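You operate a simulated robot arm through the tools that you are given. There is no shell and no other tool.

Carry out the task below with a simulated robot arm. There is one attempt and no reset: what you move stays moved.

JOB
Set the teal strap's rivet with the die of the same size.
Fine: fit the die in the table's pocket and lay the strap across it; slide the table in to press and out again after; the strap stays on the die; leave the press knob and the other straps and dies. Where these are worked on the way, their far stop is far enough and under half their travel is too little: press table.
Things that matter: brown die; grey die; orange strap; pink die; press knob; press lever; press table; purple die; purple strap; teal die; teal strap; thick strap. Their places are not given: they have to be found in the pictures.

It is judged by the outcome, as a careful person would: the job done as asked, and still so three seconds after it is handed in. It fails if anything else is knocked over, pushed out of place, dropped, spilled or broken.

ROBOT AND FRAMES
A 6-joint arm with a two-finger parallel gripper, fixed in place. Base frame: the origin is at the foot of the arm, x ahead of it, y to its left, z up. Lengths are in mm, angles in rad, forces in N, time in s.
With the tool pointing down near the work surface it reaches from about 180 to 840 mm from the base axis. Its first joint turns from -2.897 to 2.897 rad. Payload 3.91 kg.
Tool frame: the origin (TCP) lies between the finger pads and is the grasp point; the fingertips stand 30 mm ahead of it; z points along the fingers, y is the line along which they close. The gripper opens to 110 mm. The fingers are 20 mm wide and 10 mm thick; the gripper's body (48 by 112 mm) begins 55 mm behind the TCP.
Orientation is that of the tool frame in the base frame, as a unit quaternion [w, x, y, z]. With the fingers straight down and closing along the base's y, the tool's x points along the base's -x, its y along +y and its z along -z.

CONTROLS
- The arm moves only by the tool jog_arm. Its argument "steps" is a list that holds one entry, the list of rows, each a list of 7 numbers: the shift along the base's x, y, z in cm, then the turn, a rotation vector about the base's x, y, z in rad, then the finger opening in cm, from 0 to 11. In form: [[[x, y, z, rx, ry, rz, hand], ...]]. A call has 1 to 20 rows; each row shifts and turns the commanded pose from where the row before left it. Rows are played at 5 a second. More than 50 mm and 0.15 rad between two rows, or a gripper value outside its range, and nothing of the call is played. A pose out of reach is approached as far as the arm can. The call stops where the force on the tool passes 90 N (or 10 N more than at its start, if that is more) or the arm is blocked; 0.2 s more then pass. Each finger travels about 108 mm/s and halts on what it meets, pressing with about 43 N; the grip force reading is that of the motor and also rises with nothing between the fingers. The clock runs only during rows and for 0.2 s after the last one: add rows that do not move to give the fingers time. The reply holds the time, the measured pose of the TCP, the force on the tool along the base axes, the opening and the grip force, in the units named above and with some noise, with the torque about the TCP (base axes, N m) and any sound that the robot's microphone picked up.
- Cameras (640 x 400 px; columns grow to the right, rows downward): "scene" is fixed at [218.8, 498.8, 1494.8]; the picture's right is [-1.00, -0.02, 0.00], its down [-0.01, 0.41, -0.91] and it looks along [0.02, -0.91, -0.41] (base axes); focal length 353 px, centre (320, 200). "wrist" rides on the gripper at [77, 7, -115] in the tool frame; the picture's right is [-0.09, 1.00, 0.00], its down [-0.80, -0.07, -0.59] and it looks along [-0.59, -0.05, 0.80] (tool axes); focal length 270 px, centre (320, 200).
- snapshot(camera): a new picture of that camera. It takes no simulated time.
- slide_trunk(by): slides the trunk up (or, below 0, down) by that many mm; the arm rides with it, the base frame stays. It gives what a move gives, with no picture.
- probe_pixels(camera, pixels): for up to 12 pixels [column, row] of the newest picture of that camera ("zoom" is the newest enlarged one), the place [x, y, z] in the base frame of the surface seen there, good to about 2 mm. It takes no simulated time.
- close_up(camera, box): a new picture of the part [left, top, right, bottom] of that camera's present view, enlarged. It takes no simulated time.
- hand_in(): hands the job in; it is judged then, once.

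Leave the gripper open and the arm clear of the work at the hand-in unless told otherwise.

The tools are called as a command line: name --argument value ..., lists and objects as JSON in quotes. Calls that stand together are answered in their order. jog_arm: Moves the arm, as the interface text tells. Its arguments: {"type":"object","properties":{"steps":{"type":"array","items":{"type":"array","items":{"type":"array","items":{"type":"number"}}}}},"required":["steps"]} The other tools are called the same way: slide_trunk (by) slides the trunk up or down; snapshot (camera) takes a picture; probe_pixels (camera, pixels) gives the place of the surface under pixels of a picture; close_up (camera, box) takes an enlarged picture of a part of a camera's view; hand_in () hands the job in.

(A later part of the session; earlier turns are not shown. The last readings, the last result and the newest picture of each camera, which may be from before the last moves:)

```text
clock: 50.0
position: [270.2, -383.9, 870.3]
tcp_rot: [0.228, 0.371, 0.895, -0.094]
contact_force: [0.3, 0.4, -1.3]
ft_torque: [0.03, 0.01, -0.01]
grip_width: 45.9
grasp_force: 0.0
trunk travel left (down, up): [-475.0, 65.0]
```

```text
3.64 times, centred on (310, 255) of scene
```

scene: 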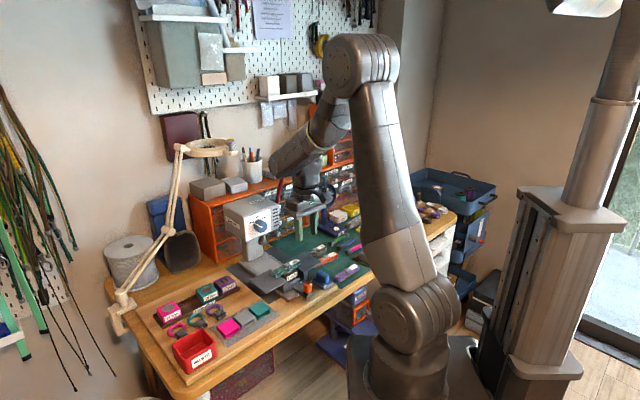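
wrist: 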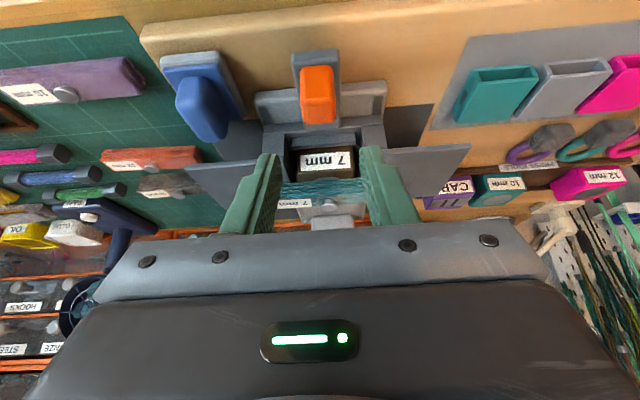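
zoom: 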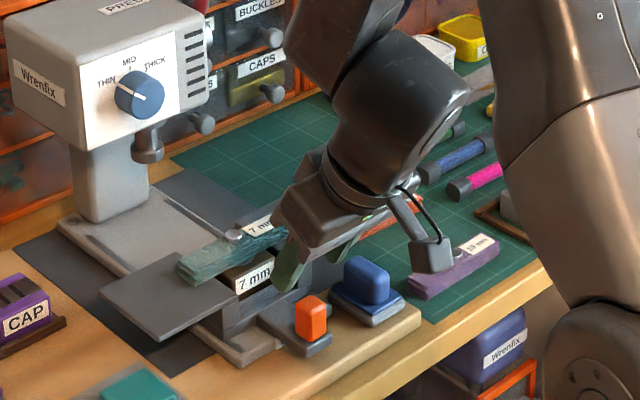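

The handle (wrist pixel (318, 85)) is in line with the fingers. I go down to z ≈ 818.

jog_arm --steps '[[[0, 0, -2.0, 0, 0, 0, 4.6], [0, 0, -1.5, 0, 0, 0, 4.6], [0, 0, -1.0, 0, 0, 0, 4.6], [0, 0, -0.6, 0, 0, 0, 4.6], [0, 0, 0, 0, 0, 0, 4.6]]]'

snapshot --camera "wrist"

close_up --camera "scene" --box '[250, 230, 360, 310]'

```text
clock: 51.2
position: [268.6, -383.7, 820.2]
tcp_rot: [0.228, 0.37, 0.896, -0.094]
contact_force: [-0.1, 0.9, -0.6]
ft_torque: [-0.01, -0.02, 0.0]
grip_width: 46.0
grasp_force: 0.0
trunk travel left (down, up): [-475.0, 65.0]
```

```text
taken
```

wrist: 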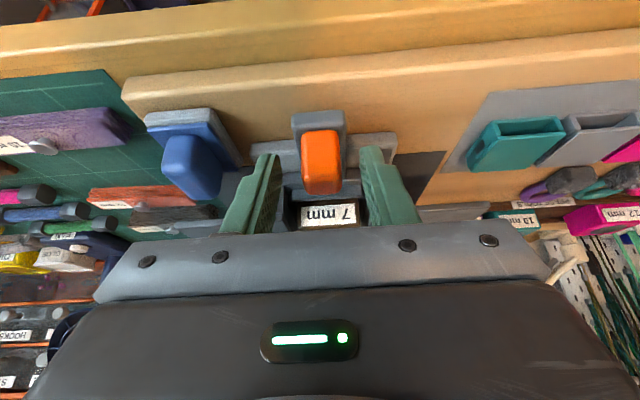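

```text
5.00 times, centred on (305, 270) of scene
```

zoom: 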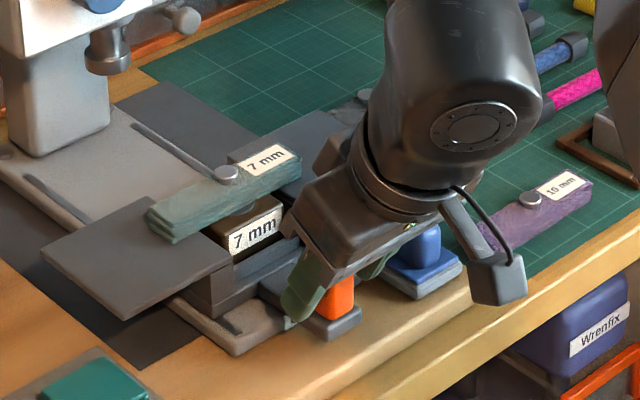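

The handle stands between the fingers. I close on it.

jog_arm --steps '[[[0, 0, 0, 0, 0, 0, 3.4], [0, 0, 0, 0, 0, 0, 2.4], [0, 0, 0, 0, 0, 0, 1.4], [0, 0, 0, 0, 0, 0, 1.4], [0, 0, 0, 0, 0, 0, 1.4]]]'

snapshot --camera "wrist"

close_up --camera "scene" --box '[230, 220, 340, 300]'

```text
clock: 52.4
position: [270.9, -382.3, 820.2]
tcp_rot: [0.228, 0.37, 0.896, -0.093]
contact_force: [6.1, 5.7, -0.7]
ft_torque: [0.04, -0.37, -0.04]
grip_width: 22.0
grasp_force: 45.1
trunk travel left (down, up): [-475.0, 65.0]
```

```text
taken
```

wrist: 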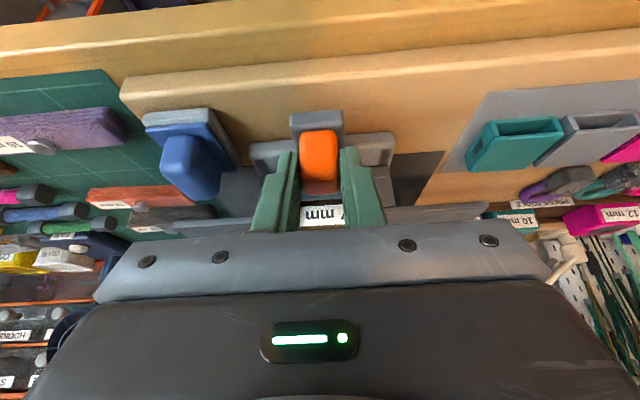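

```text
5.00 times, centred on (285, 260) of scene
```

zoom: 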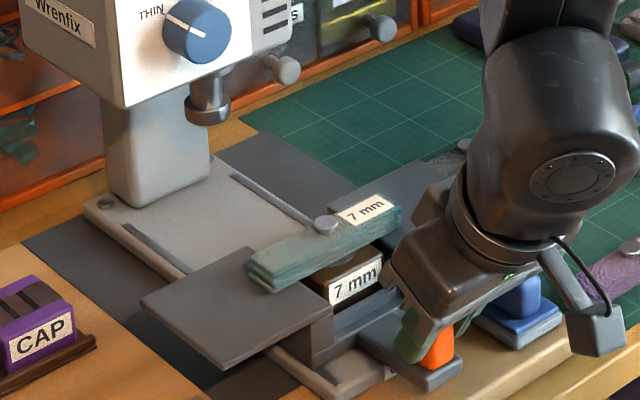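

Handle gripped (22 mm). A small side load of ~8 N; I trim that and push the table inward slowly along (+x, -y).

jog_arm --steps '[[[0.06, 0.06, 0, 0, 0, 0, 1.4], [0.14, -0.14, 0, 0, 0, 0, 1.4], [0.2, -0.2, 0, 0, 0, 0, 1.4], [0.28, -0.28, 0, 0, 0, 0, 1.4], [0.28, -0.28, 0, 0, 0, 0, 1.4], [0.28, -0.28, 0, 0, 0, 0, 1.4], [0.28, -0.28, 0, 0, 0, 0, 1.4], [0.28, -0.28, 0, 0, 0, 0, 1.4], [0.28, -0.28, 0, 0, 0, 0, 1.4], [0.28, -0.28, 0, 0, 0, 0, 1.4], [0.2, -0.2, 0, 0, 0, 0, 1.4], [0, 0, 0, 0, 0, 0, 1.4]]]'

close_up --camera "scene" --box '[230, 200, 350, 300]'

snapshot --camera "wrist"

```text
clock: 55.0
position: [294.4, -408.5, 819.1]
tcp_rot: [0.228, 0.371, 0.896, -0.093]
contact_force: [-4.4, -2.1, -15.6]
ft_torque: [0.08, 0.22, -0.21]
grip_width: 21.8
grasp_force: 44.8
trunk travel left (down, up): [-475.0, 65.0]
```

```text
4.00 times, centred on (290, 250) of scene
```

zoom: 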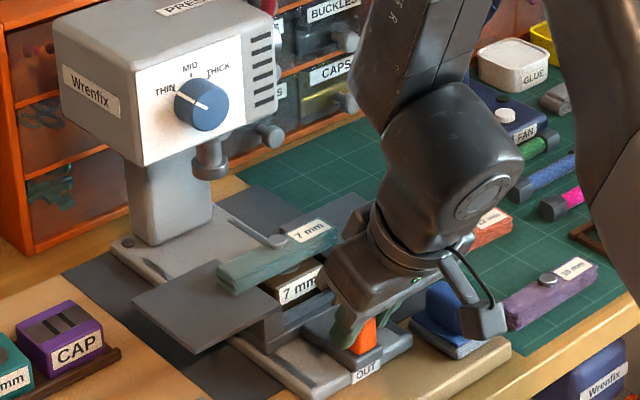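

```text
taken
```

wrist: 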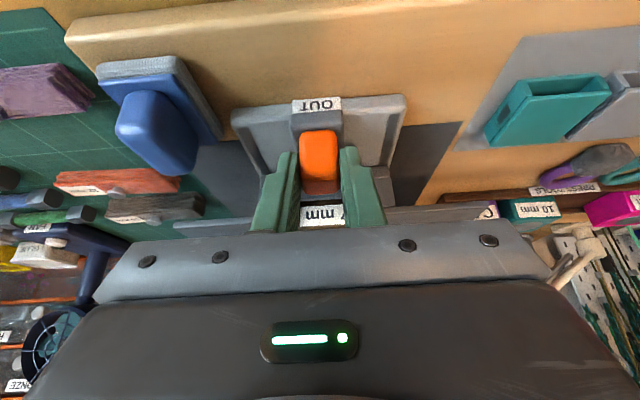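

The table slides along smoothly (about 35 mm). There's -15 N vertical load, so I lower 1 mm and continue pushing.

jog_arm --steps '[[[0.1, -0.1, -0.1, 0, 0, 0, 1.4], [0.28, -0.28, 0, 0, 0, 0, 1.4], [0.28, -0.28, 0, 0, 0, 0, 1.4], [0.28, -0.28, 0, 0, 0, 0, 1.4], [0.28, -0.28, 0, 0, 0, 0, 1.4], [0.28, -0.28, 0, 0, 0, 0, 1.4], [0.28, -0.28, 0, 0, 0, 0, 1.4], [0.28, -0.28, 0, 0, 0, 0, 1.4], [0.28, -0.28, 0, 0, 0, 0, 1.4], [0.28, -0.28, 0, 0, 0, 0, 1.4], [0.28, -0.28, 0, 0, 0, 0, 1.4], [0.2, -0.2, 0, 0, 0, 0, 1.4], [0, 0, 0, 0, 0, 0, 1.4]]]'

close_up --camera "scene" --box '[230, 200, 350, 300]'

snapshot --camera "wrist"

```text
clock: 57.8
position: [324.1, -437.1, 819.6]
tcp_rot: [0.228, 0.371, 0.895, -0.094]
contact_force: [-6.1, -4.3, 7.9]
ft_torque: [-0.73, -0.34, -0.17]
grip_width: 22.1
grasp_force: 44.7
trunk travel left (down, up): [-475.0, 65.0]
```

```text
4.00 times, centred on (290, 250) of scene
```

zoom: 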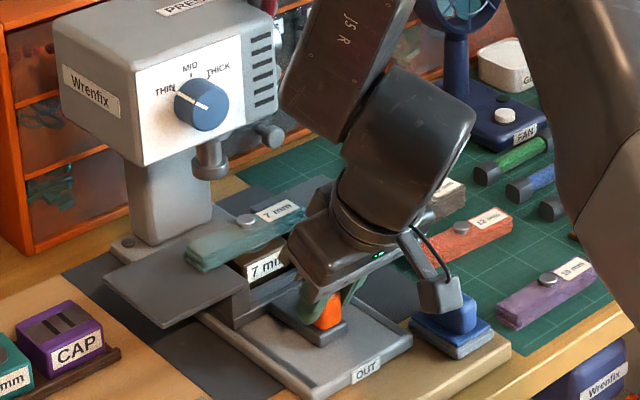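

```text
taken
```

wrist: 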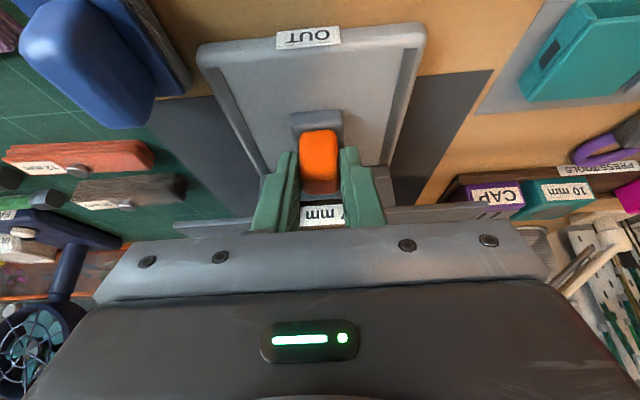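

Smooth so far (76 mm). Strap still lies on the die. I continue the same way.

jog_arm --steps '[[[0.15, -0.15, 0.03, 0, 0, 0, 1.4], [0.28, -0.28, 0, 0, 0, 0, 1.4], [0.28, -0.28, 0, 0, 0, 0, 1.4], [0.28, -0.28, 0, 0, 0, 0, 1.4], [0.28, -0.28, 0, 0, 0, 0, 1.4], [0.28, -0.28, 0, 0, 0, 0, 1.4], [0.28, -0.28, 0, 0, 0, 0, 1.4], [0.28, -0.28, 0, 0, 0, 0, 1.4], [0.28, -0.28, 0, 0, 0, 0, 1.4], [0.2, -0.2, 0, 0, 0, 0, 1.4], [0, 0, 0, 0, 0, 0, 1.4]]]'

close_up --camera "scene" --box '[230, 200, 350, 300]'

snapshot --camera "wrist"

```text
clock: 60.2
position: [353.2, -465.1, 820.7]
tcp_rot: [0.228, 0.371, 0.895, -0.094]
contact_force: [-4.4, -2.2, 13.0]
ft_torque: [0.83, 0.93, -0.12]
grip_width: 22.1
grasp_force: 45.0
trunk travel left (down, up): [-475.0, 65.0]
```

```text
4.00 times, centred on (290, 250) of scene
```

zoom: 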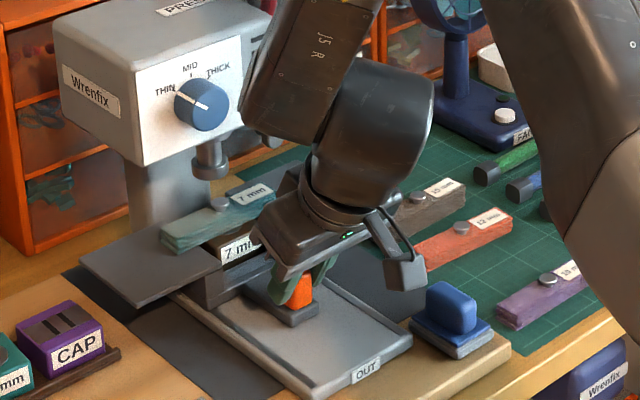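

```text
taken
```

wrist: 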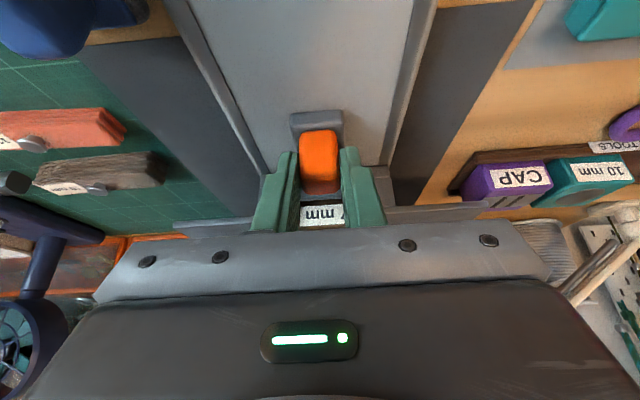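

116 mm in; the rivet is almost under the punch. I check the arm link's distance to the press head before the last part.

close_up --camera "scene" --box '[220, 140, 360, 270]'

```text
3.08 times, centred on (290, 205) of scene
```

zoom: 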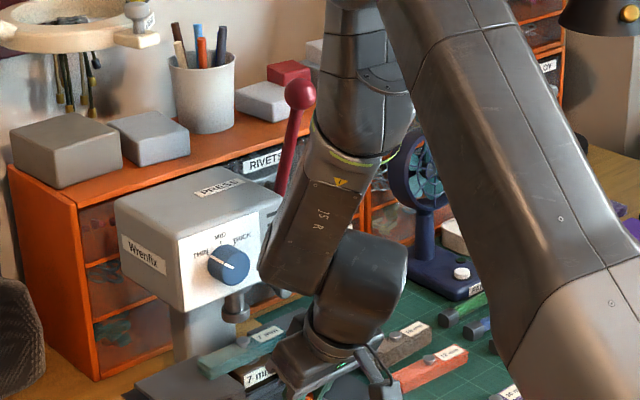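

probe_pixels --camera "zoom" --pixels '[[265, 265], [285, 220], [310, 170], [330, 130], [300, 240], [275, 280], [325, 150], [350, 240], [285, 365], [335, 290], [298, 95], [280, 160]]'

```text
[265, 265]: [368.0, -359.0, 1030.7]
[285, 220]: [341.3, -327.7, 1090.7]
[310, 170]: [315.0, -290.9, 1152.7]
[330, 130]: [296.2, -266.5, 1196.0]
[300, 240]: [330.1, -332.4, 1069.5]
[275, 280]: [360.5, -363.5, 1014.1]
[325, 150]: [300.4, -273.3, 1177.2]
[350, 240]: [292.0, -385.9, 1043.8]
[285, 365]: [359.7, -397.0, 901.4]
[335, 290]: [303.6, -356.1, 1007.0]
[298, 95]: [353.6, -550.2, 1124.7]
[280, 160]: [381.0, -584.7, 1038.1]
```

The link keeps a margin of several centimetres to the press. I push on in 2 mm steps to the far stop.

jog_arm --steps '[[[0.14, -0.14, 0.05, 0, 0, 0, 1.4], [0.14, -0.14, 0, 0, 0, 0, 1.4], [0.14, -0.14, 0, 0, 0, 0, 1.4], [0.14, -0.14, 0, 0, 0, 0, 1.4], [0.14, -0.14, 0, 0, 0, 0, 1.4], [0.14, -0.14, 0, 0, 0, 0, 1.4], [0, 0, 0, 0, 0, 0, 1.4]]]'

close_up --camera "scene" --box '[230, 200, 350, 300]'

```text
clock: 61.8
position: [359.0, -473.2, 820.2]
tcp_rot: [0.228, 0.371, 0.895, -0.095]
contact_force: [-2.9, 0.6, 5.0]
ft_torque: [0.22, 0.3, -0.27]
grip_width: 22.0
grasp_force: 45.6
trunk travel left (down, up): [-475.0, 65.0]
```

```text
4.00 times, centred on (290, 250) of scene
```

zoom: 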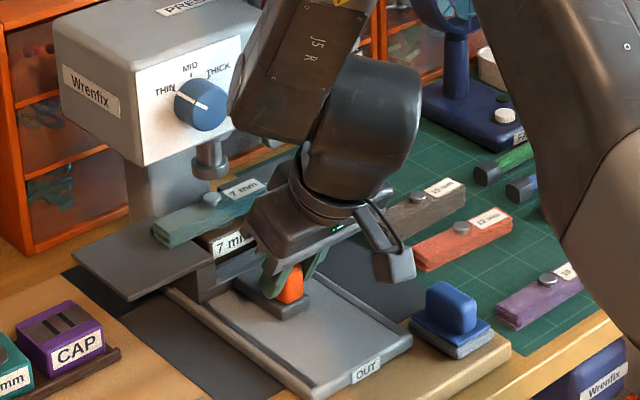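

Still moving freely (≈127 mm). I continue.

jog_arm --steps '[[[0.14, -0.14, 0, 0, 0, 0, 1.4], [0.14, -0.14, 0, 0, 0, 0, 1.4], [0.14, -0.14, 0, 0, 0, 0, 1.4], [0.14, -0.14, 0, 0, 0, 0, 1.4], [0.14, -0.14, 0, 0, 0, 0, 1.4], [0, 0, 0, 0, 0, 0, 1.4]]]'

close_up --camera "scene" --box '[230, 200, 350, 300]'

```text
clock: 63.2
position: [364.5, -477.3, 820.1]
tcp_rot: [0.228, 0.37, 0.896, -0.094]
contact_force: [-33.1, 20.0, 0.5]
ft_torque: [0.2, 1.15, -0.3]
grip_width: 22.0
grasp_force: 45.2
trunk travel left (down, up): [-475.0, 65.0]
```

```text
4.00 times, centred on (290, 250) of scene
```

zoom: 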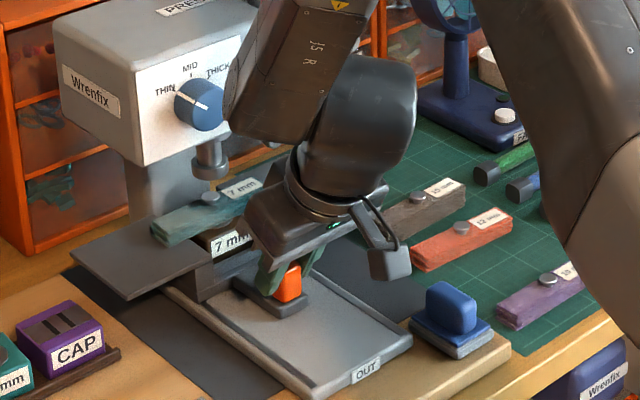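

Resistance of ~37 N at 133 mm travel: apparently the far stop. I push 2 mm more to be sure and hold.

jog_arm --steps '[[[0.1, -0.1, 0, 0, 0, 0, 1.4], [0.05, -0.05, 0, 0, 0, 0, 1.4], [0, 0, 0, 0, 0, 0, 1.4], [0, 0, 0, 0, 0, 0, 1.4]]]'

close_up --camera "scene" --box '[230, 200, 320, 280]'

```text
clock: 64.2
position: [364.6, -477.1, 822.0]
tcp_rot: [0.226, 0.371, 0.896, -0.093]
contact_force: [-35.0, 21.3, -6.4]
ft_torque: [-0.02, 0.52, -0.19]
grip_width: 21.8
grasp_force: 45.0
trunk travel left (down, up): [-475.0, 65.0]
```

```text
5.00 times, centred on (275, 240) of scene
```

zoom: 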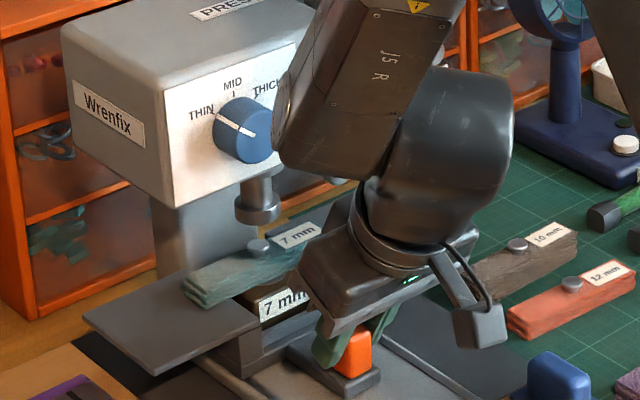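

close_up --camera "scene" --box '[260, 230, 300, 265]'

snapshot --camera "wrist"

```text
11.43 times, centred on (280, 248) of scene
```

zoom: 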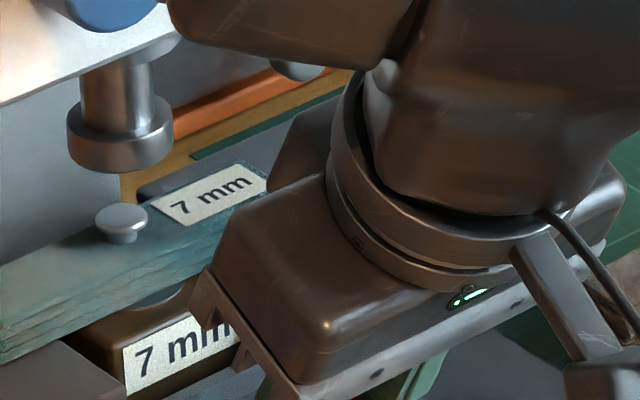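

```text
taken
```

wrist: 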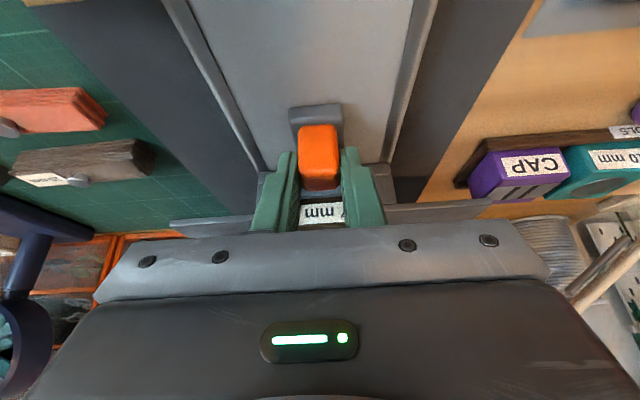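

At the stop, the rivet head still stands proud and the punch is up, with no sound: the stroke itself must come from the red press lever (not on the "leave alone" list). I release the handle, relieving the push first, and back off along the tool axis.

jog_arm --steps '[[[-0.2, 0.2, -0.1, 0, 0, 0, 1.4], [0, 0, 0, 0, 0, 0, 1.4], [0, 0, 0, 0, 0, 0, 2.6], [0, 0, 0, 0, 0, 0, 3.6], [0, 0, 0, 0, 0, 0, 4.6], [0, 0, 0, 0, 0, 0, 4.6]]]'

snapshot --camera "wrist"

```text
clock: 65.6
position: [366.4, -478.6, 819.1]
tcp_rot: [0.229, 0.37, 0.895, -0.094]
contact_force: [0.2, 0.4, 0.6]
ft_torque: [-0.02, 0.01, 0.0]
grip_width: 46.1
grasp_force: 0.0
trunk travel left (down, up): [-475.0, 65.0]
```

```text
taken
```

wrist: 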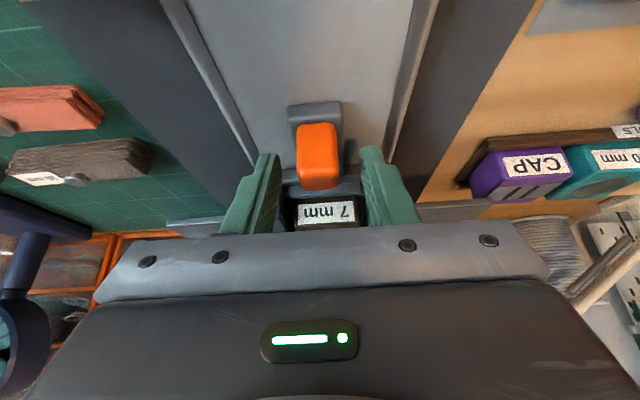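

jog_arm --steps '[[[-0.68, 0.68, 1.75, 0, 0, 0, 4.6], [-1.36, 1.36, 3.5, 0, 0, 0, 4.6], [-1.5, 1.5, 3.5, 0, 0, 0, 4.6], [-2, 2, 3.5, 0, 0, 0, 4.6], [-2, 2, 3.5, 0, 0, 0, 4.6], [-2, 2, 3.5, 0, 0, 0, 4.6], [-1.5, 1.5, 3.5, 0, 0, 0, 4.6], [0, 0, 0, 0, 0, 0, 4.6]]]'

snapshot --camera "wrist"

close_up --camera "scene" --box '[200, 140, 330, 300]'

```text
clock: 67.4
position: [256.5, -367.9, 1044.8]
tcp_rot: [0.229, 0.37, 0.896, -0.094]
contact_force: [0.0, 0.7, -0.7]
ft_torque: [-0.01, 0.0, -0.02]
grip_width: 46.0
grasp_force: 0.0
trunk travel left (down, up): [-475.0, 65.0]
```

```text
taken
```

wrist: 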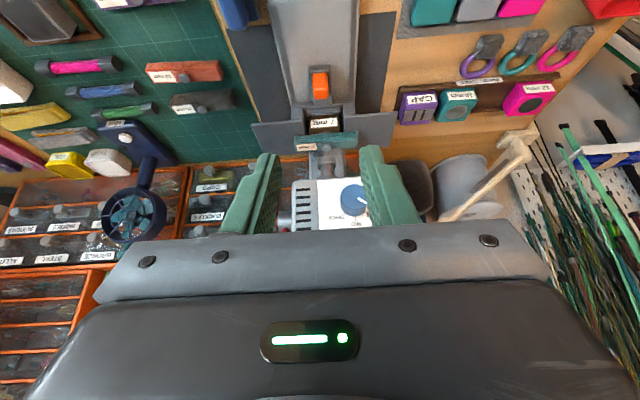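

```text
2.50 times, centred on (265, 220) of scene
```

zoom: 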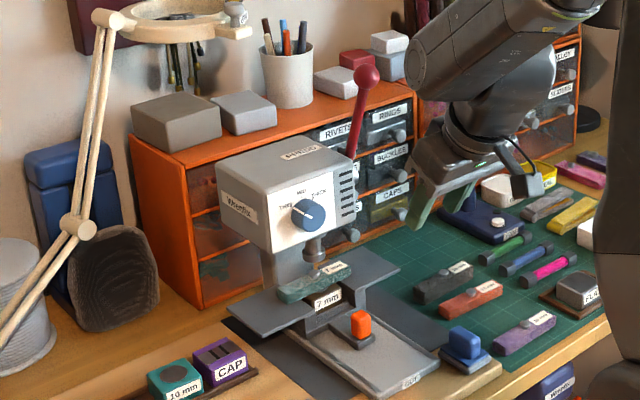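

The table stays in with the strap on the die. I zoom in on the lever and rivet.

close_up --camera "scene" --box '[290, 155, 300, 165]'

close_up --camera "scene" --box '[300, 235, 350, 275]'

close_up --camera "scene" --box '[260, 155, 320, 235]'

```text
16.00 times, centred on (295, 160) of scene
```

zoom: 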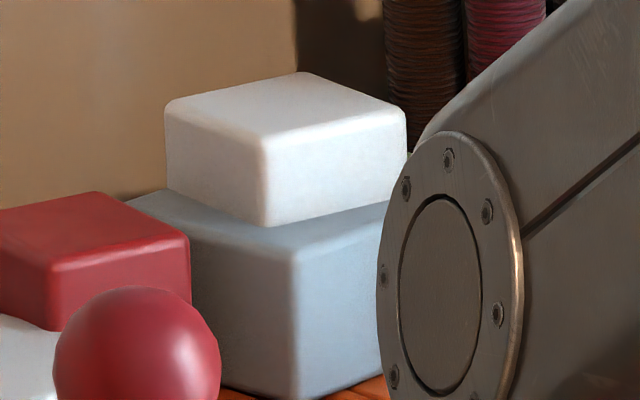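

```text
10.00 times, centred on (325, 255) of scene
```

zoom: 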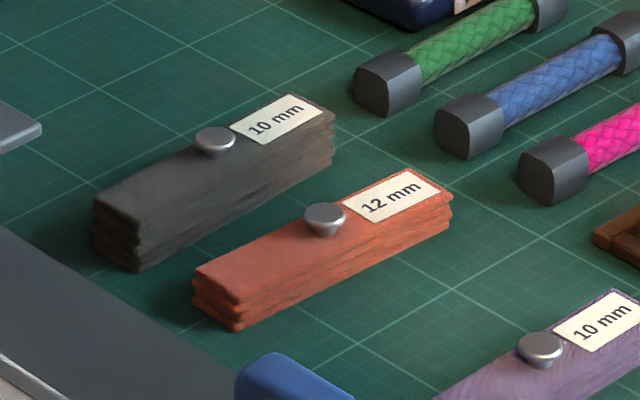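

```text
5.00 times, centred on (290, 195) of scene
```

zoom: 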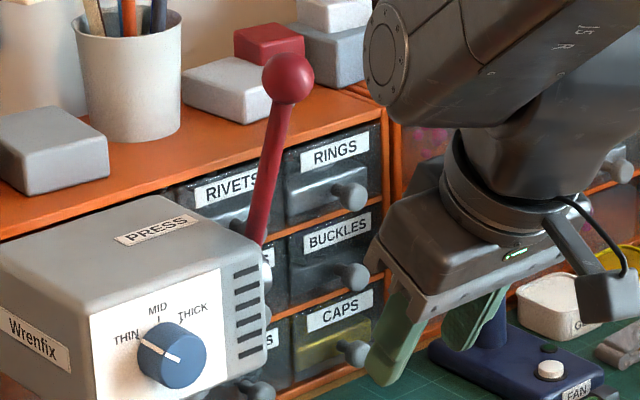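

probe_pixels --camera "zoom" --pixels '[[287, 78], [270, 78], [304, 78], [287, 60], [287, 98], [278, 130], [270, 165], [262, 210], [257, 238], [265, 262], [268, 275], [265, 300]]'

close_up --camera "wrist" --box '[270, 120, 400, 235]'

```text
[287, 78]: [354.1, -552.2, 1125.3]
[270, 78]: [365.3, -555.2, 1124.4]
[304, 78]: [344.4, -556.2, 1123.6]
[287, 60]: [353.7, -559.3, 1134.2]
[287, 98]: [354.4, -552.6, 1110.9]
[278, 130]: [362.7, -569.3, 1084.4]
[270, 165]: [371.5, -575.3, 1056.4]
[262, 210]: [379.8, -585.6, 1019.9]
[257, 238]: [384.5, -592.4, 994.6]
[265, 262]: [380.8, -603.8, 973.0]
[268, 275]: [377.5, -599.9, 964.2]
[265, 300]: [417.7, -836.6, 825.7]
```

```text
3.48 times, centred on (335, 178) of wrist
```

zoom: 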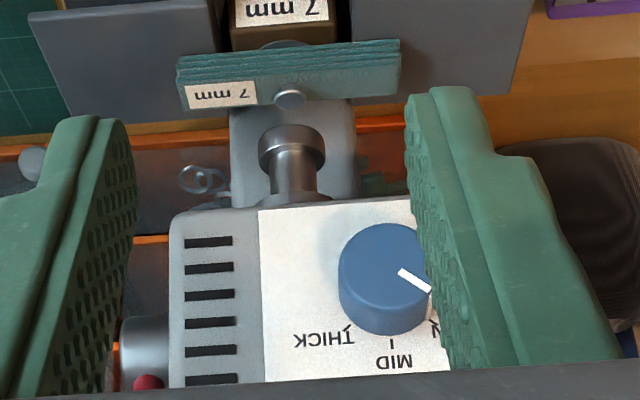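

Lever ball centre ≈ (355.6, -563.4, 1121), pivot near z 965 behind it, so it swings forward/down. With the present tool orientation the fingers close across the lever. I move up and to a pre-grasp point in front/above the ball.

jog_arm --steps '[[[0.71, -2.64, 2.9, 0, 0, 0, 4.6], [0.71, -2.64, 2.9, 0, 0, 0, 4.6], [0.71, -2.64, 2.9, 0, 0, 0, 4.6], [0.71, -2.64, 2.9, 0, 0, 0, 4.6], [0.71, -2.64, 2.9, 0, 0, 0, 4.6], [0, 0, 0, 0, 0, 0, 4.6]]]'

snapshot --camera "wrist"

snapshot --camera "scene"

```text
clock: 68.8
position: [294.4, -498.8, 1192.5]
tcp_rot: [0.228, 0.371, 0.895, -0.095]
contact_force: [-0.4, 0.5, -1.2]
ft_torque: [-0.03, -0.01, 0.0]
grip_width: 46.0
grasp_force: 0.0
trunk travel left (down, up): [-475.0, 65.0]
```

```text
taken
```

wrist: 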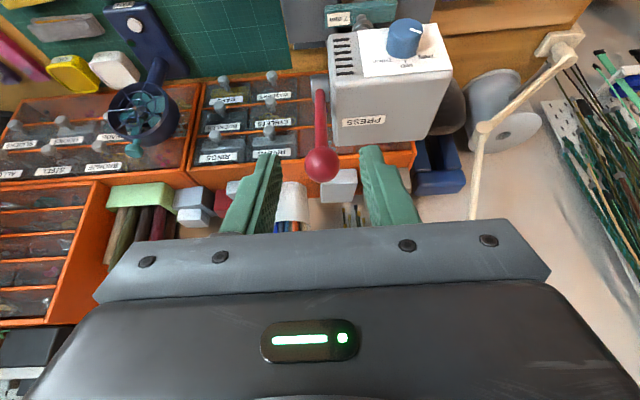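

```text
taken
```

scene: 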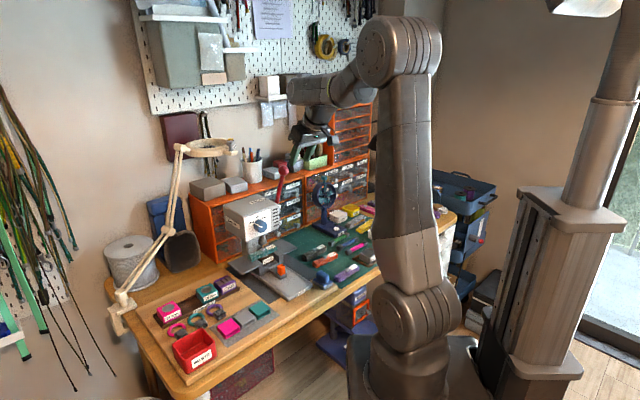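

close_up --camera "wrist" --box '[270, 70, 370, 190]'

```text
3.33 times, centred on (320, 130) of wrist
```

zoom: 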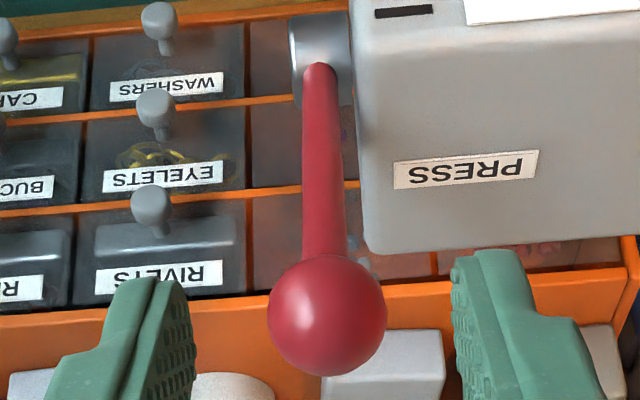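

probe_pixels --camera "zoom" --pixels '[[327, 315], [275, 315], [380, 315], [327, 260], [327, 370], [323, 220], [322, 160], [320, 100], [318, 75], [318, 40], [368, 230], [360, 100]]'

```text
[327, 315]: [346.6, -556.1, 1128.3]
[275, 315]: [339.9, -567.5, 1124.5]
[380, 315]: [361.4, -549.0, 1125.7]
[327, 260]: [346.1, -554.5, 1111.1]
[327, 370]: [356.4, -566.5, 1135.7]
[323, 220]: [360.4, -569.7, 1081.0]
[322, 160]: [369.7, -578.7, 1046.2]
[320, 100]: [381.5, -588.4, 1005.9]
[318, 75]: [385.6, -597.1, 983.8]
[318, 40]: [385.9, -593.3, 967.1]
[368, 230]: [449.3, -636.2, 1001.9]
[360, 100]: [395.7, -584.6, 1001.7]
```

Ball centre ≈ (355.5, -564.3, 1121), radius ≈ 15 mm. I open to 56 mm, go to pre-grasp, then advance along the tool axis so the ball is between the fingers.

jog_arm --steps '[[[1.9, -2.12, -0.6, 0, 0, 0, 5.6], [1.9, -2.12, -0.6, 0, 0, 0, 5.6], [0.68, -0.68, -1.75, 0, 0, 0, 5.6], [0.68, -0.68, -1.75, 0, 0, 0, 5.6], [0, 0, 0, 0, 0, 0, 5.6]]]'

snapshot --camera "wrist"

close_up --camera "scene" --box '[240, 100, 340, 260]'

```text
clock: 70.0
position: [343.7, -556.8, 1145.4]
tcp_rot: [0.228, 0.37, 0.896, -0.095]
contact_force: [-0.6, 0.0, 0.5]
ft_torque: [0.01, 0.0, -0.01]
grip_width: 55.7
grasp_force: 0.2
trunk travel left (down, up): [-475.0, 65.0]
```

```text
taken
```

wrist: 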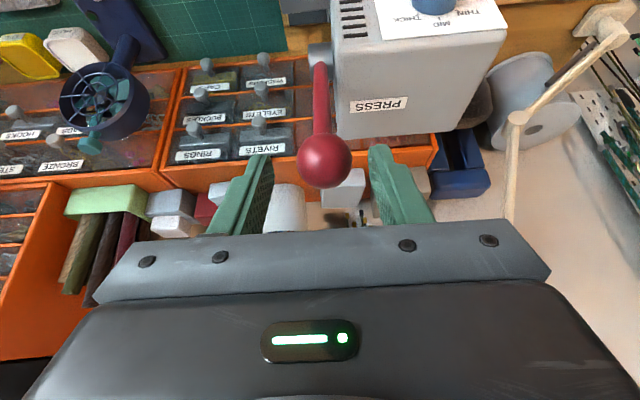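

```text
2.50 times, centred on (290, 180) of scene
```

zoom: 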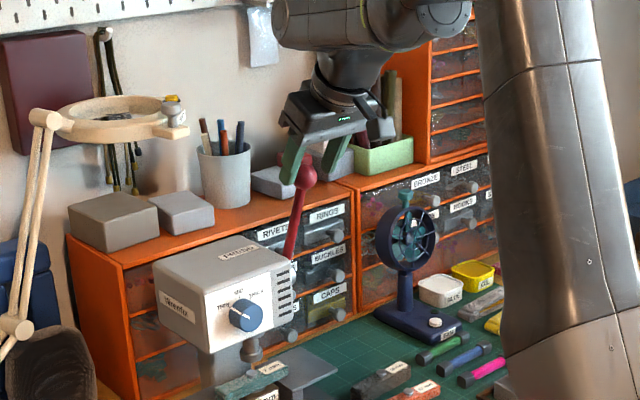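

jog_arm --steps '[[[0.5, -0.2, -0.9, 0, 0, 0, 5.6], [0.36, -0.32, -0.85, 0, 0, 0, 5.6], [0, 0, 0, 0, 0, 0, 5.6]]]'

snapshot --camera "wrist"

```text
clock: 70.8
position: [351.7, -561.8, 1127.2]
tcp_rot: [0.228, 0.37, 0.896, -0.094]
contact_force: [-0.4, 1.1, -0.2]
ft_torque: [0.01, 0.05, -0.01]
grip_width: 55.9
grasp_force: 0.0
trunk travel left (down, up): [-475.0, 65.0]
```

```text
taken
```

wrist: 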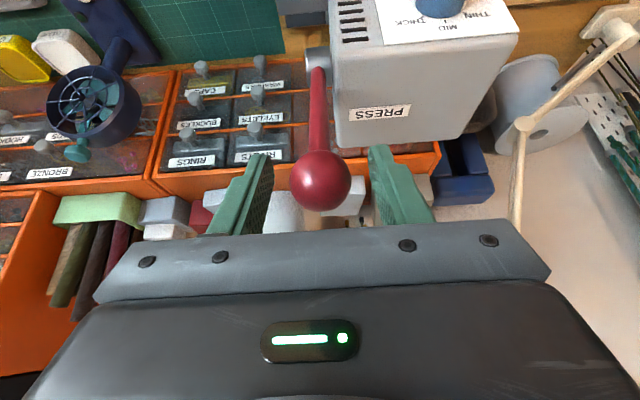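

The ball (wrist pixel (320, 180)) is right at the grasp point. I close on it.

jog_arm --steps '[[[0, 0, 0, 0, 0, 0, 4.4], [0, 0, 0, 0, 0, 0, 3.4], [0, 0, 0, 0, 0, 0, 2.4], [0, 0, 0, 0, 0, 0, 2.2], [0, 0, 0, 0, 0, 0, 2.2]]]'

```text
clock: 72.0
position: [353.1, -561.4, 1128.0]
tcp_rot: [0.229, 0.37, 0.896, -0.094]
contact_force: [0.4, 1.4, 0.3]
ft_torque: [0.05, -0.04, 0.0]
grip_width: 33.5
grasp_force: 45.0
trunk travel left (down, up): [-475.0, 65.0]
```

Ball gripped (33.5 mm). I pull gently forward along the expected arc for about 12 mm and read the forces.

jog_arm --steps '[[[-0.205, 0.205, -0.11, 0, 0, 0, 2.2], [-0.205, 0.205, -0.11, 0, 0, 0, 2.2], [-0.205, 0.205, -0.11, 0, 0, 0, 2.2], [-0.205, 0.205, -0.12, 0, 0, 0, 2.2], [0, 0, 0, 0, 0, 0, 2.2]]]'

snapshot --camera "wrist"

```text
clock: 73.2
position: [344.1, -554.3, 1123.5]
tcp_rot: [0.229, 0.37, 0.895, -0.096]
contact_force: [10.6, 0.5, 8.5]
ft_torque: [-0.95, -1.05, 0.06]
grip_width: 33.4
grasp_force: 45.1
trunk travel left (down, up): [-475.0, 65.0]
```

```text
taken
```

wrist: 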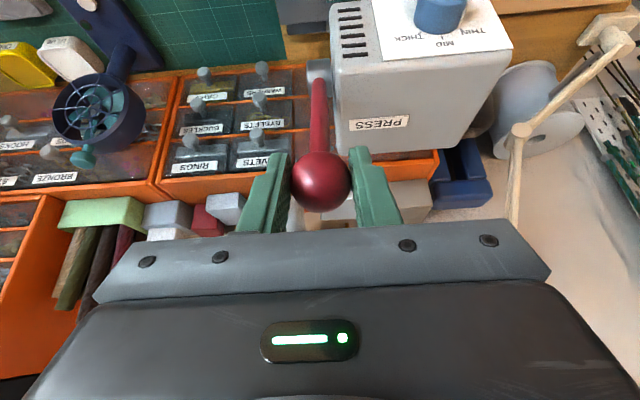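

The lever moves with little resistance. I continue along the arc in small steps.

jog_arm --steps '[[[-0.349, 0.349, -0.25, 0, 0, 0, 2.2], [-0.349, 0.349, -0.25, 0, 0, 0, 2.2], [-0.349, 0.349, -0.25, 0, 0, 0, 2.2], [-0.33, 0.33, -0.3, 0, 0, 0, 2.2], [-0.33, 0.33, -0.3, 0, 0, 0, 2.2], [-0.33, 0.33, -0.3, 0, 0, 0, 2.2], [0, 0, 0, 0, 0, 0, 2.2]]]'

snapshot --camera "wrist"

close_up --camera "scene" --box '[230, 150, 340, 290]'

```text
clock: 74.8
position: [323.7, -533.1, 1106.3]
tcp_rot: [0.229, 0.369, 0.896, -0.095]
contact_force: [8.1, 0.1, 8.8]
ft_torque: [-1.0, -0.91, 0.06]
grip_width: 33.2
grasp_force: 44.6
trunk travel left (down, up): [-475.0, 65.0]
```

```text
taken
```

wrist: 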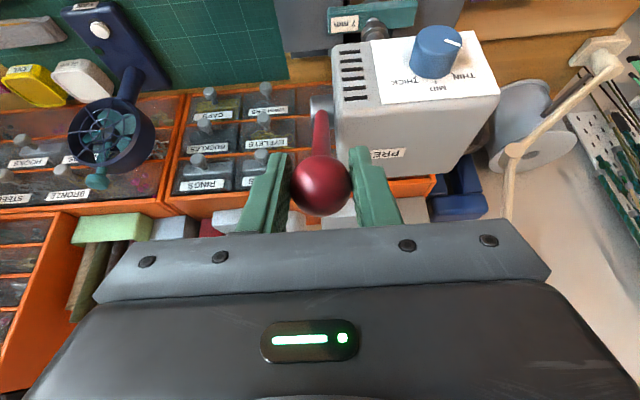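

```text
2.86 times, centred on (285, 220) of scene
```

zoom: 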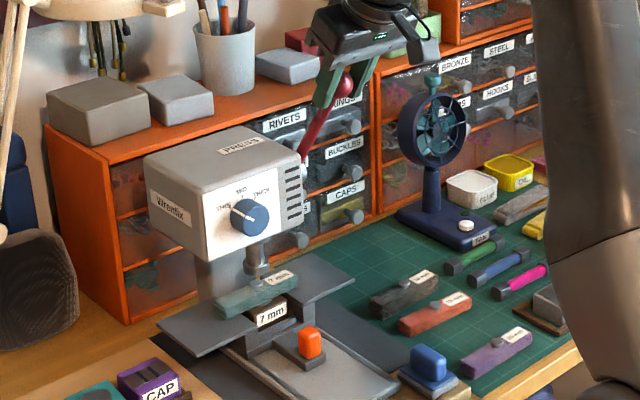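

The punch is coming down as the lever swings. I continue along the arc.

jog_arm --steps '[[[-0.306, 0.306, -0.343, 0, 0, 0, 2.2], [-0.306, 0.306, -0.343, 0, 0, 0, 2.2], [-0.306, 0.306, -0.343, 0, 0, 0, 2.2], [-0.28, 0.28, -0.383, 0, 0, 0, 2.2], [-0.28, 0.28, -0.383, 0, 0, 0, 2.2], [-0.28, 0.28, -0.383, 0, 0, 0, 2.2], [0, 0, 0, 0, 0, 0, 2.2]]]'

close_up --camera "scene" --box '[230, 170, 340, 290]'

```text
clock: 76.4
position: [306.4, -515.5, 1084.3]
tcp_rot: [0.228, 0.371, 0.895, -0.095]
contact_force: [7.5, -1.9, 8.6]
ft_torque: [-0.84, -0.99, -0.05]
grip_width: 33.2
grasp_force: 45.0
trunk travel left (down, up): [-475.0, 65.0]
```

```text
3.33 times, centred on (285, 230) of scene
```

zoom: 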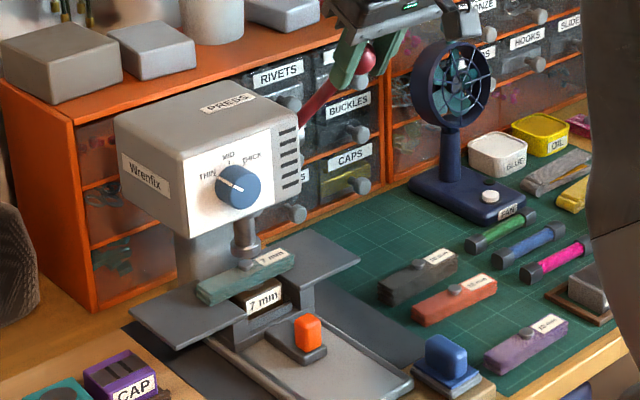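

jog_arm --steps '[[[-0.252, 0.252, -0.423, 0, 0, 0, 2.2], [-0.252, 0.252, -0.423, 0, 0, 0, 2.2], [-0.252, 0.252, -0.423, 0, 0, 0, 2.2], [-0.219, 0.219, -0.457, 0, 0, 0, 2.2], [0, 0, 0, 0, 0, 0, 2.2]]]'

close_up --camera "scene" --box '[230, 190, 320, 280]'

```text
clock: 77.6
position: [296.6, -505.1, 1068.3]
tcp_rot: [0.229, 0.37, 0.895, -0.096]
contact_force: [5.0, 3.9, 14.2]
ft_torque: [-1.0, -0.97, 0.02]
grip_width: 33.5
grasp_force: 45.2
trunk travel left (down, up): [-475.0, 65.0]
```

```text
4.44 times, centred on (275, 235) of scene
```

zoom: 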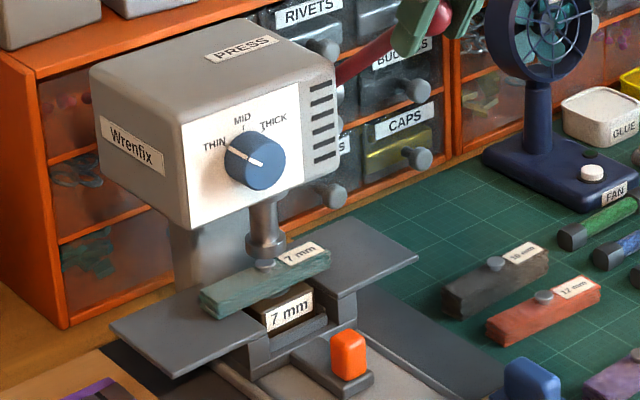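

The punch is just above the rivet. I continue gently and watch the force.

jog_arm --steps '[[[-0.219, 0.219, -0.457, 0, 0, 0, 2.2], [-0.219, 0.219, -0.457, 0, 0, 0, 2.2], [-0.189, 0.189, -0.487, 0, 0, 0, 2.2], [0, 0, 0, 0, 0, 0, 2.2]]]'

close_up --camera "scene" --box '[250, 220, 310, 275]'

```text
clock: 78.6
position: [289.6, -498.6, 1053.8]
tcp_rot: [0.229, 0.37, 0.895, -0.096]
contact_force: [3.8, 5.6, 15.1]
ft_torque: [-0.91, -1.01, 0.1]
grip_width: 33.6
grasp_force: 45.1
trunk travel left (down, up): [-475.0, 65.0]
```

```text
7.27 times, centred on (280, 248) of scene
```

zoom: 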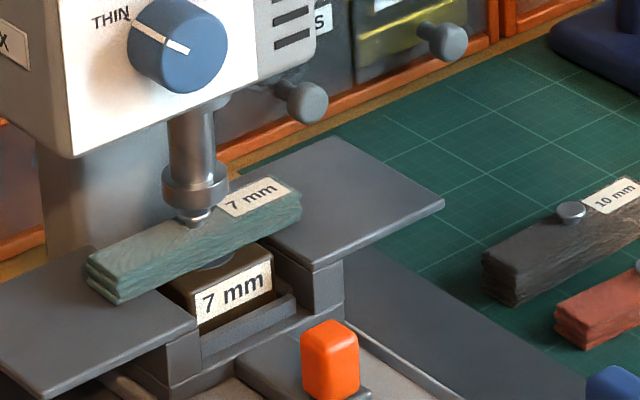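

The punch reaches the rivet. I continue pressing through the stroke.

jog_arm --steps '[[[-0.189, 0.189, -0.487, 0, 0, 0, 2.2], [-0.189, 0.189, -0.487, 0, 0, 0, 2.2], [-0.153, 0.153, -0.51, 0, 0, 0, 2.2], [0, 0, 0, 0, 0, 0, 2.2]]]'

close_up --camera "scene" --box '[250, 220, 310, 275]'

```text
clock: 79.6
position: [285.0, -494.6, 1037.8]
tcp_rot: [0.229, 0.371, 0.895, -0.095]
contact_force: [2.3, 5.1, 13.9]
ft_torque: [-0.82, -0.87, 0.09]
grip_width: 33.4
grasp_force: 45.0
trunk travel left (down, up): [-475.0, 65.0]
```

```text
7.27 times, centred on (280, 248) of scene
```

zoom: 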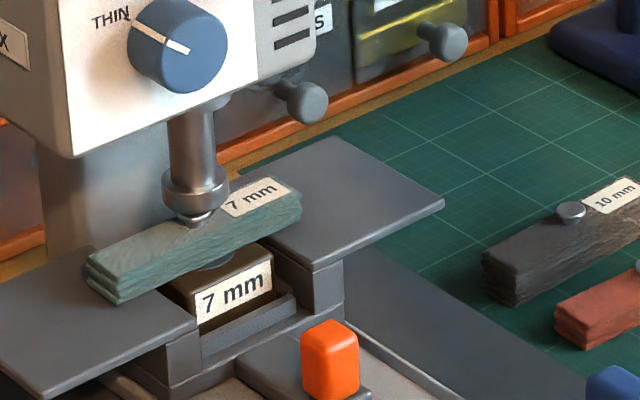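

jog_arm --steps '[[[-0.153, 0.153, -0.51, 0, 0, 0, 2.2], [-0.153, 0.153, -0.51, 0, 0, 0, 2.2], [-0.116, 0.116, -0.527, 0, 0, 0, 2.2], [0, 0, 0, 0, 0, 0, 2.2]]]'

close_up --camera "scene" --box '[250, 220, 310, 275]'

snapshot --camera "wrist"

```text
clock: 80.6
position: [280.8, -488.8, 1022.6]
tcp_rot: [0.229, 0.37, 0.895, -0.096]
contact_force: [2.1, 7.7, 14.1]
ft_torque: [-0.84, -0.73, 0.15]
grip_width: 33.3
grasp_force: 44.8
trunk travel left (down, up): [-475.0, 65.0]
```

```text
7.27 times, centred on (280, 248) of scene
```

zoom: 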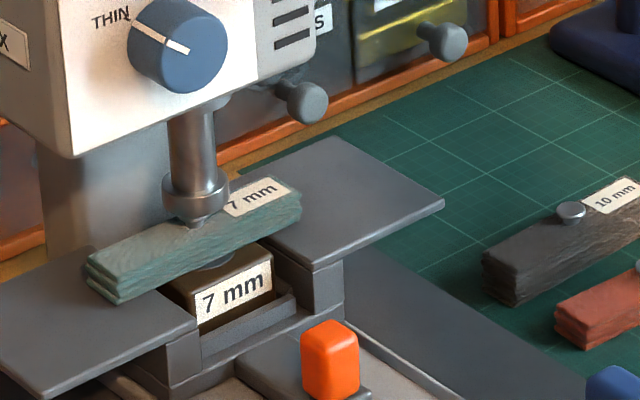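

```text
taken
```

wrist: 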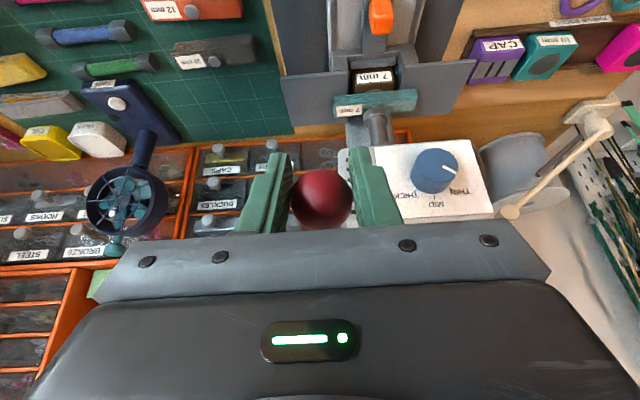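

jog_arm --steps '[[[-0.116, 0.116, -0.527, 0, 0, 0, 2.2], [-0.116, 0.116, -0.527, 0, 0, 0, 2.2], [-0.078, 0.078, -0.54, 0, 0, 0, 2.2], [0, 0, 0, 0, 0, 0, 2.2]]]'

close_up --camera "scene" --box '[250, 220, 310, 275]'

```text
clock: 81.6
position: [277.2, -484.7, 1006.4]
tcp_rot: [0.228, 0.37, 0.895, -0.096]
contact_force: [0.2, 10.9, 13.8]
ft_torque: [-0.79, -0.65, 0.11]
grip_width: 33.3
grasp_force: 45.0
trunk travel left (down, up): [-475.0, 65.0]
```

```text
7.27 times, centred on (280, 248) of scene
```

zoom: 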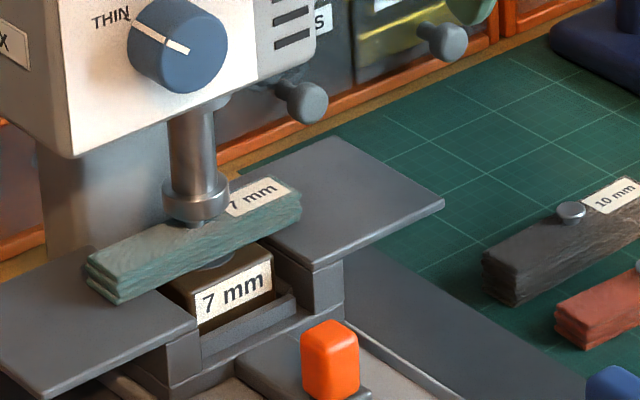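

The punch is pressing the rivet toward the strap. I continue.

jog_arm --steps '[[[-0.078, 0.078, -0.54, 0, 0, 0, 2.2], [-0.06, 0.06, -0.54, 0, 0, 0, 2.2], [0, 0, 0, 0, 0, 0, 2.2]]]'

close_up --camera "scene" --box '[250, 220, 310, 275]'

```text
clock: 82.4
position: [274.7, -483.0, 996.9]
tcp_rot: [0.23, 0.37, 0.895, -0.096]
contact_force: [1.5, 11.2, 15.0]
ft_torque: [-0.84, -0.89, 0.0]
grip_width: 32.9
grasp_force: 44.3
trunk travel left (down, up): [-475.0, 65.0]
```

```text
7.27 times, centred on (280, 248) of scene
```

zoom: 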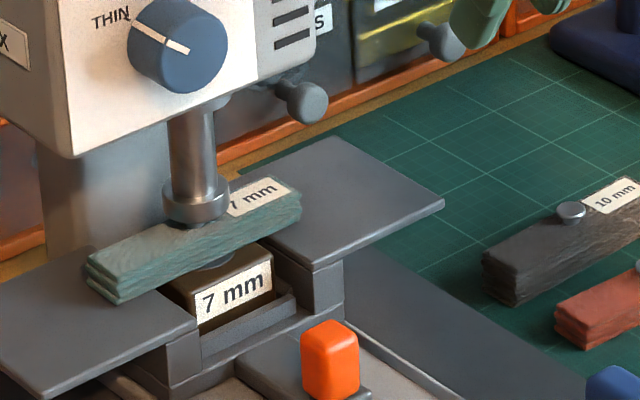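

jog_arm --steps '[[[-0.04, 0.04, -0.55, 0, 0, 0, 2.2], [-0.04, 0.04, -0.55, 0, 0, 0, 2.2], [0, 0, 0, 0, 0, 0, 2.2]]]'

close_up --camera "scene" --box '[250, 220, 310, 275]'

```text
clock: 83.2
position: [274.6, -481.9, 985.1]
tcp_rot: [0.228, 0.37, 0.896, -0.094]
contact_force: [-2.1, 14.9, 14.0]
ft_torque: [-0.69, -0.54, 0.06]
grip_width: 32.8
grasp_force: 44.5
trunk travel left (down, up): [-475.0, 65.0]
```

```text
7.27 times, centred on (280, 248) of scene
```

zoom: 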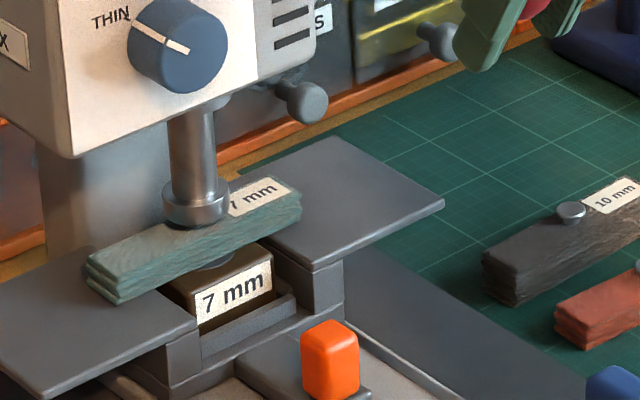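

jog_arm --steps '[[[-0.05, 0.15, -0.55, 0, 0, 0, 2.2], [-0.02, 0.02, -0.55, 0, 0, 0, 2.2], [0, 0, 0, 0, 0, 0, 2.2]]]'

close_up --camera "scene" --box '[250, 220, 310, 275]'

```text
clock: 84.0
position: [273.0, -482.2, 974.9]
tcp_rot: [0.229, 0.37, 0.895, -0.096]
contact_force: [-2.0, 11.4, 15.8]
ft_torque: [-0.9, -0.82, 0.03]
grip_width: 33.1
grasp_force: 45.2
trunk travel left (down, up): [-475.0, 65.0]
```

```text
7.27 times, centred on (280, 248) of scene
```

zoom: 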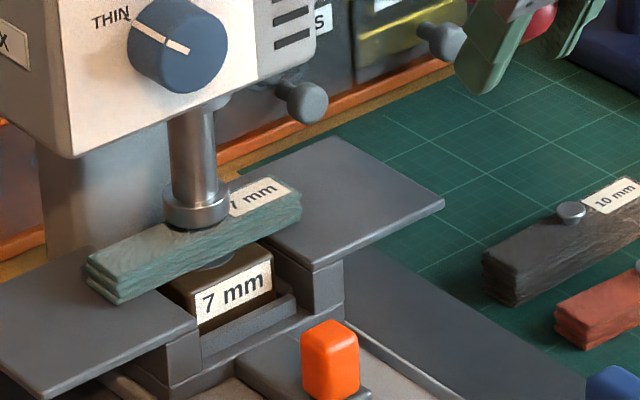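

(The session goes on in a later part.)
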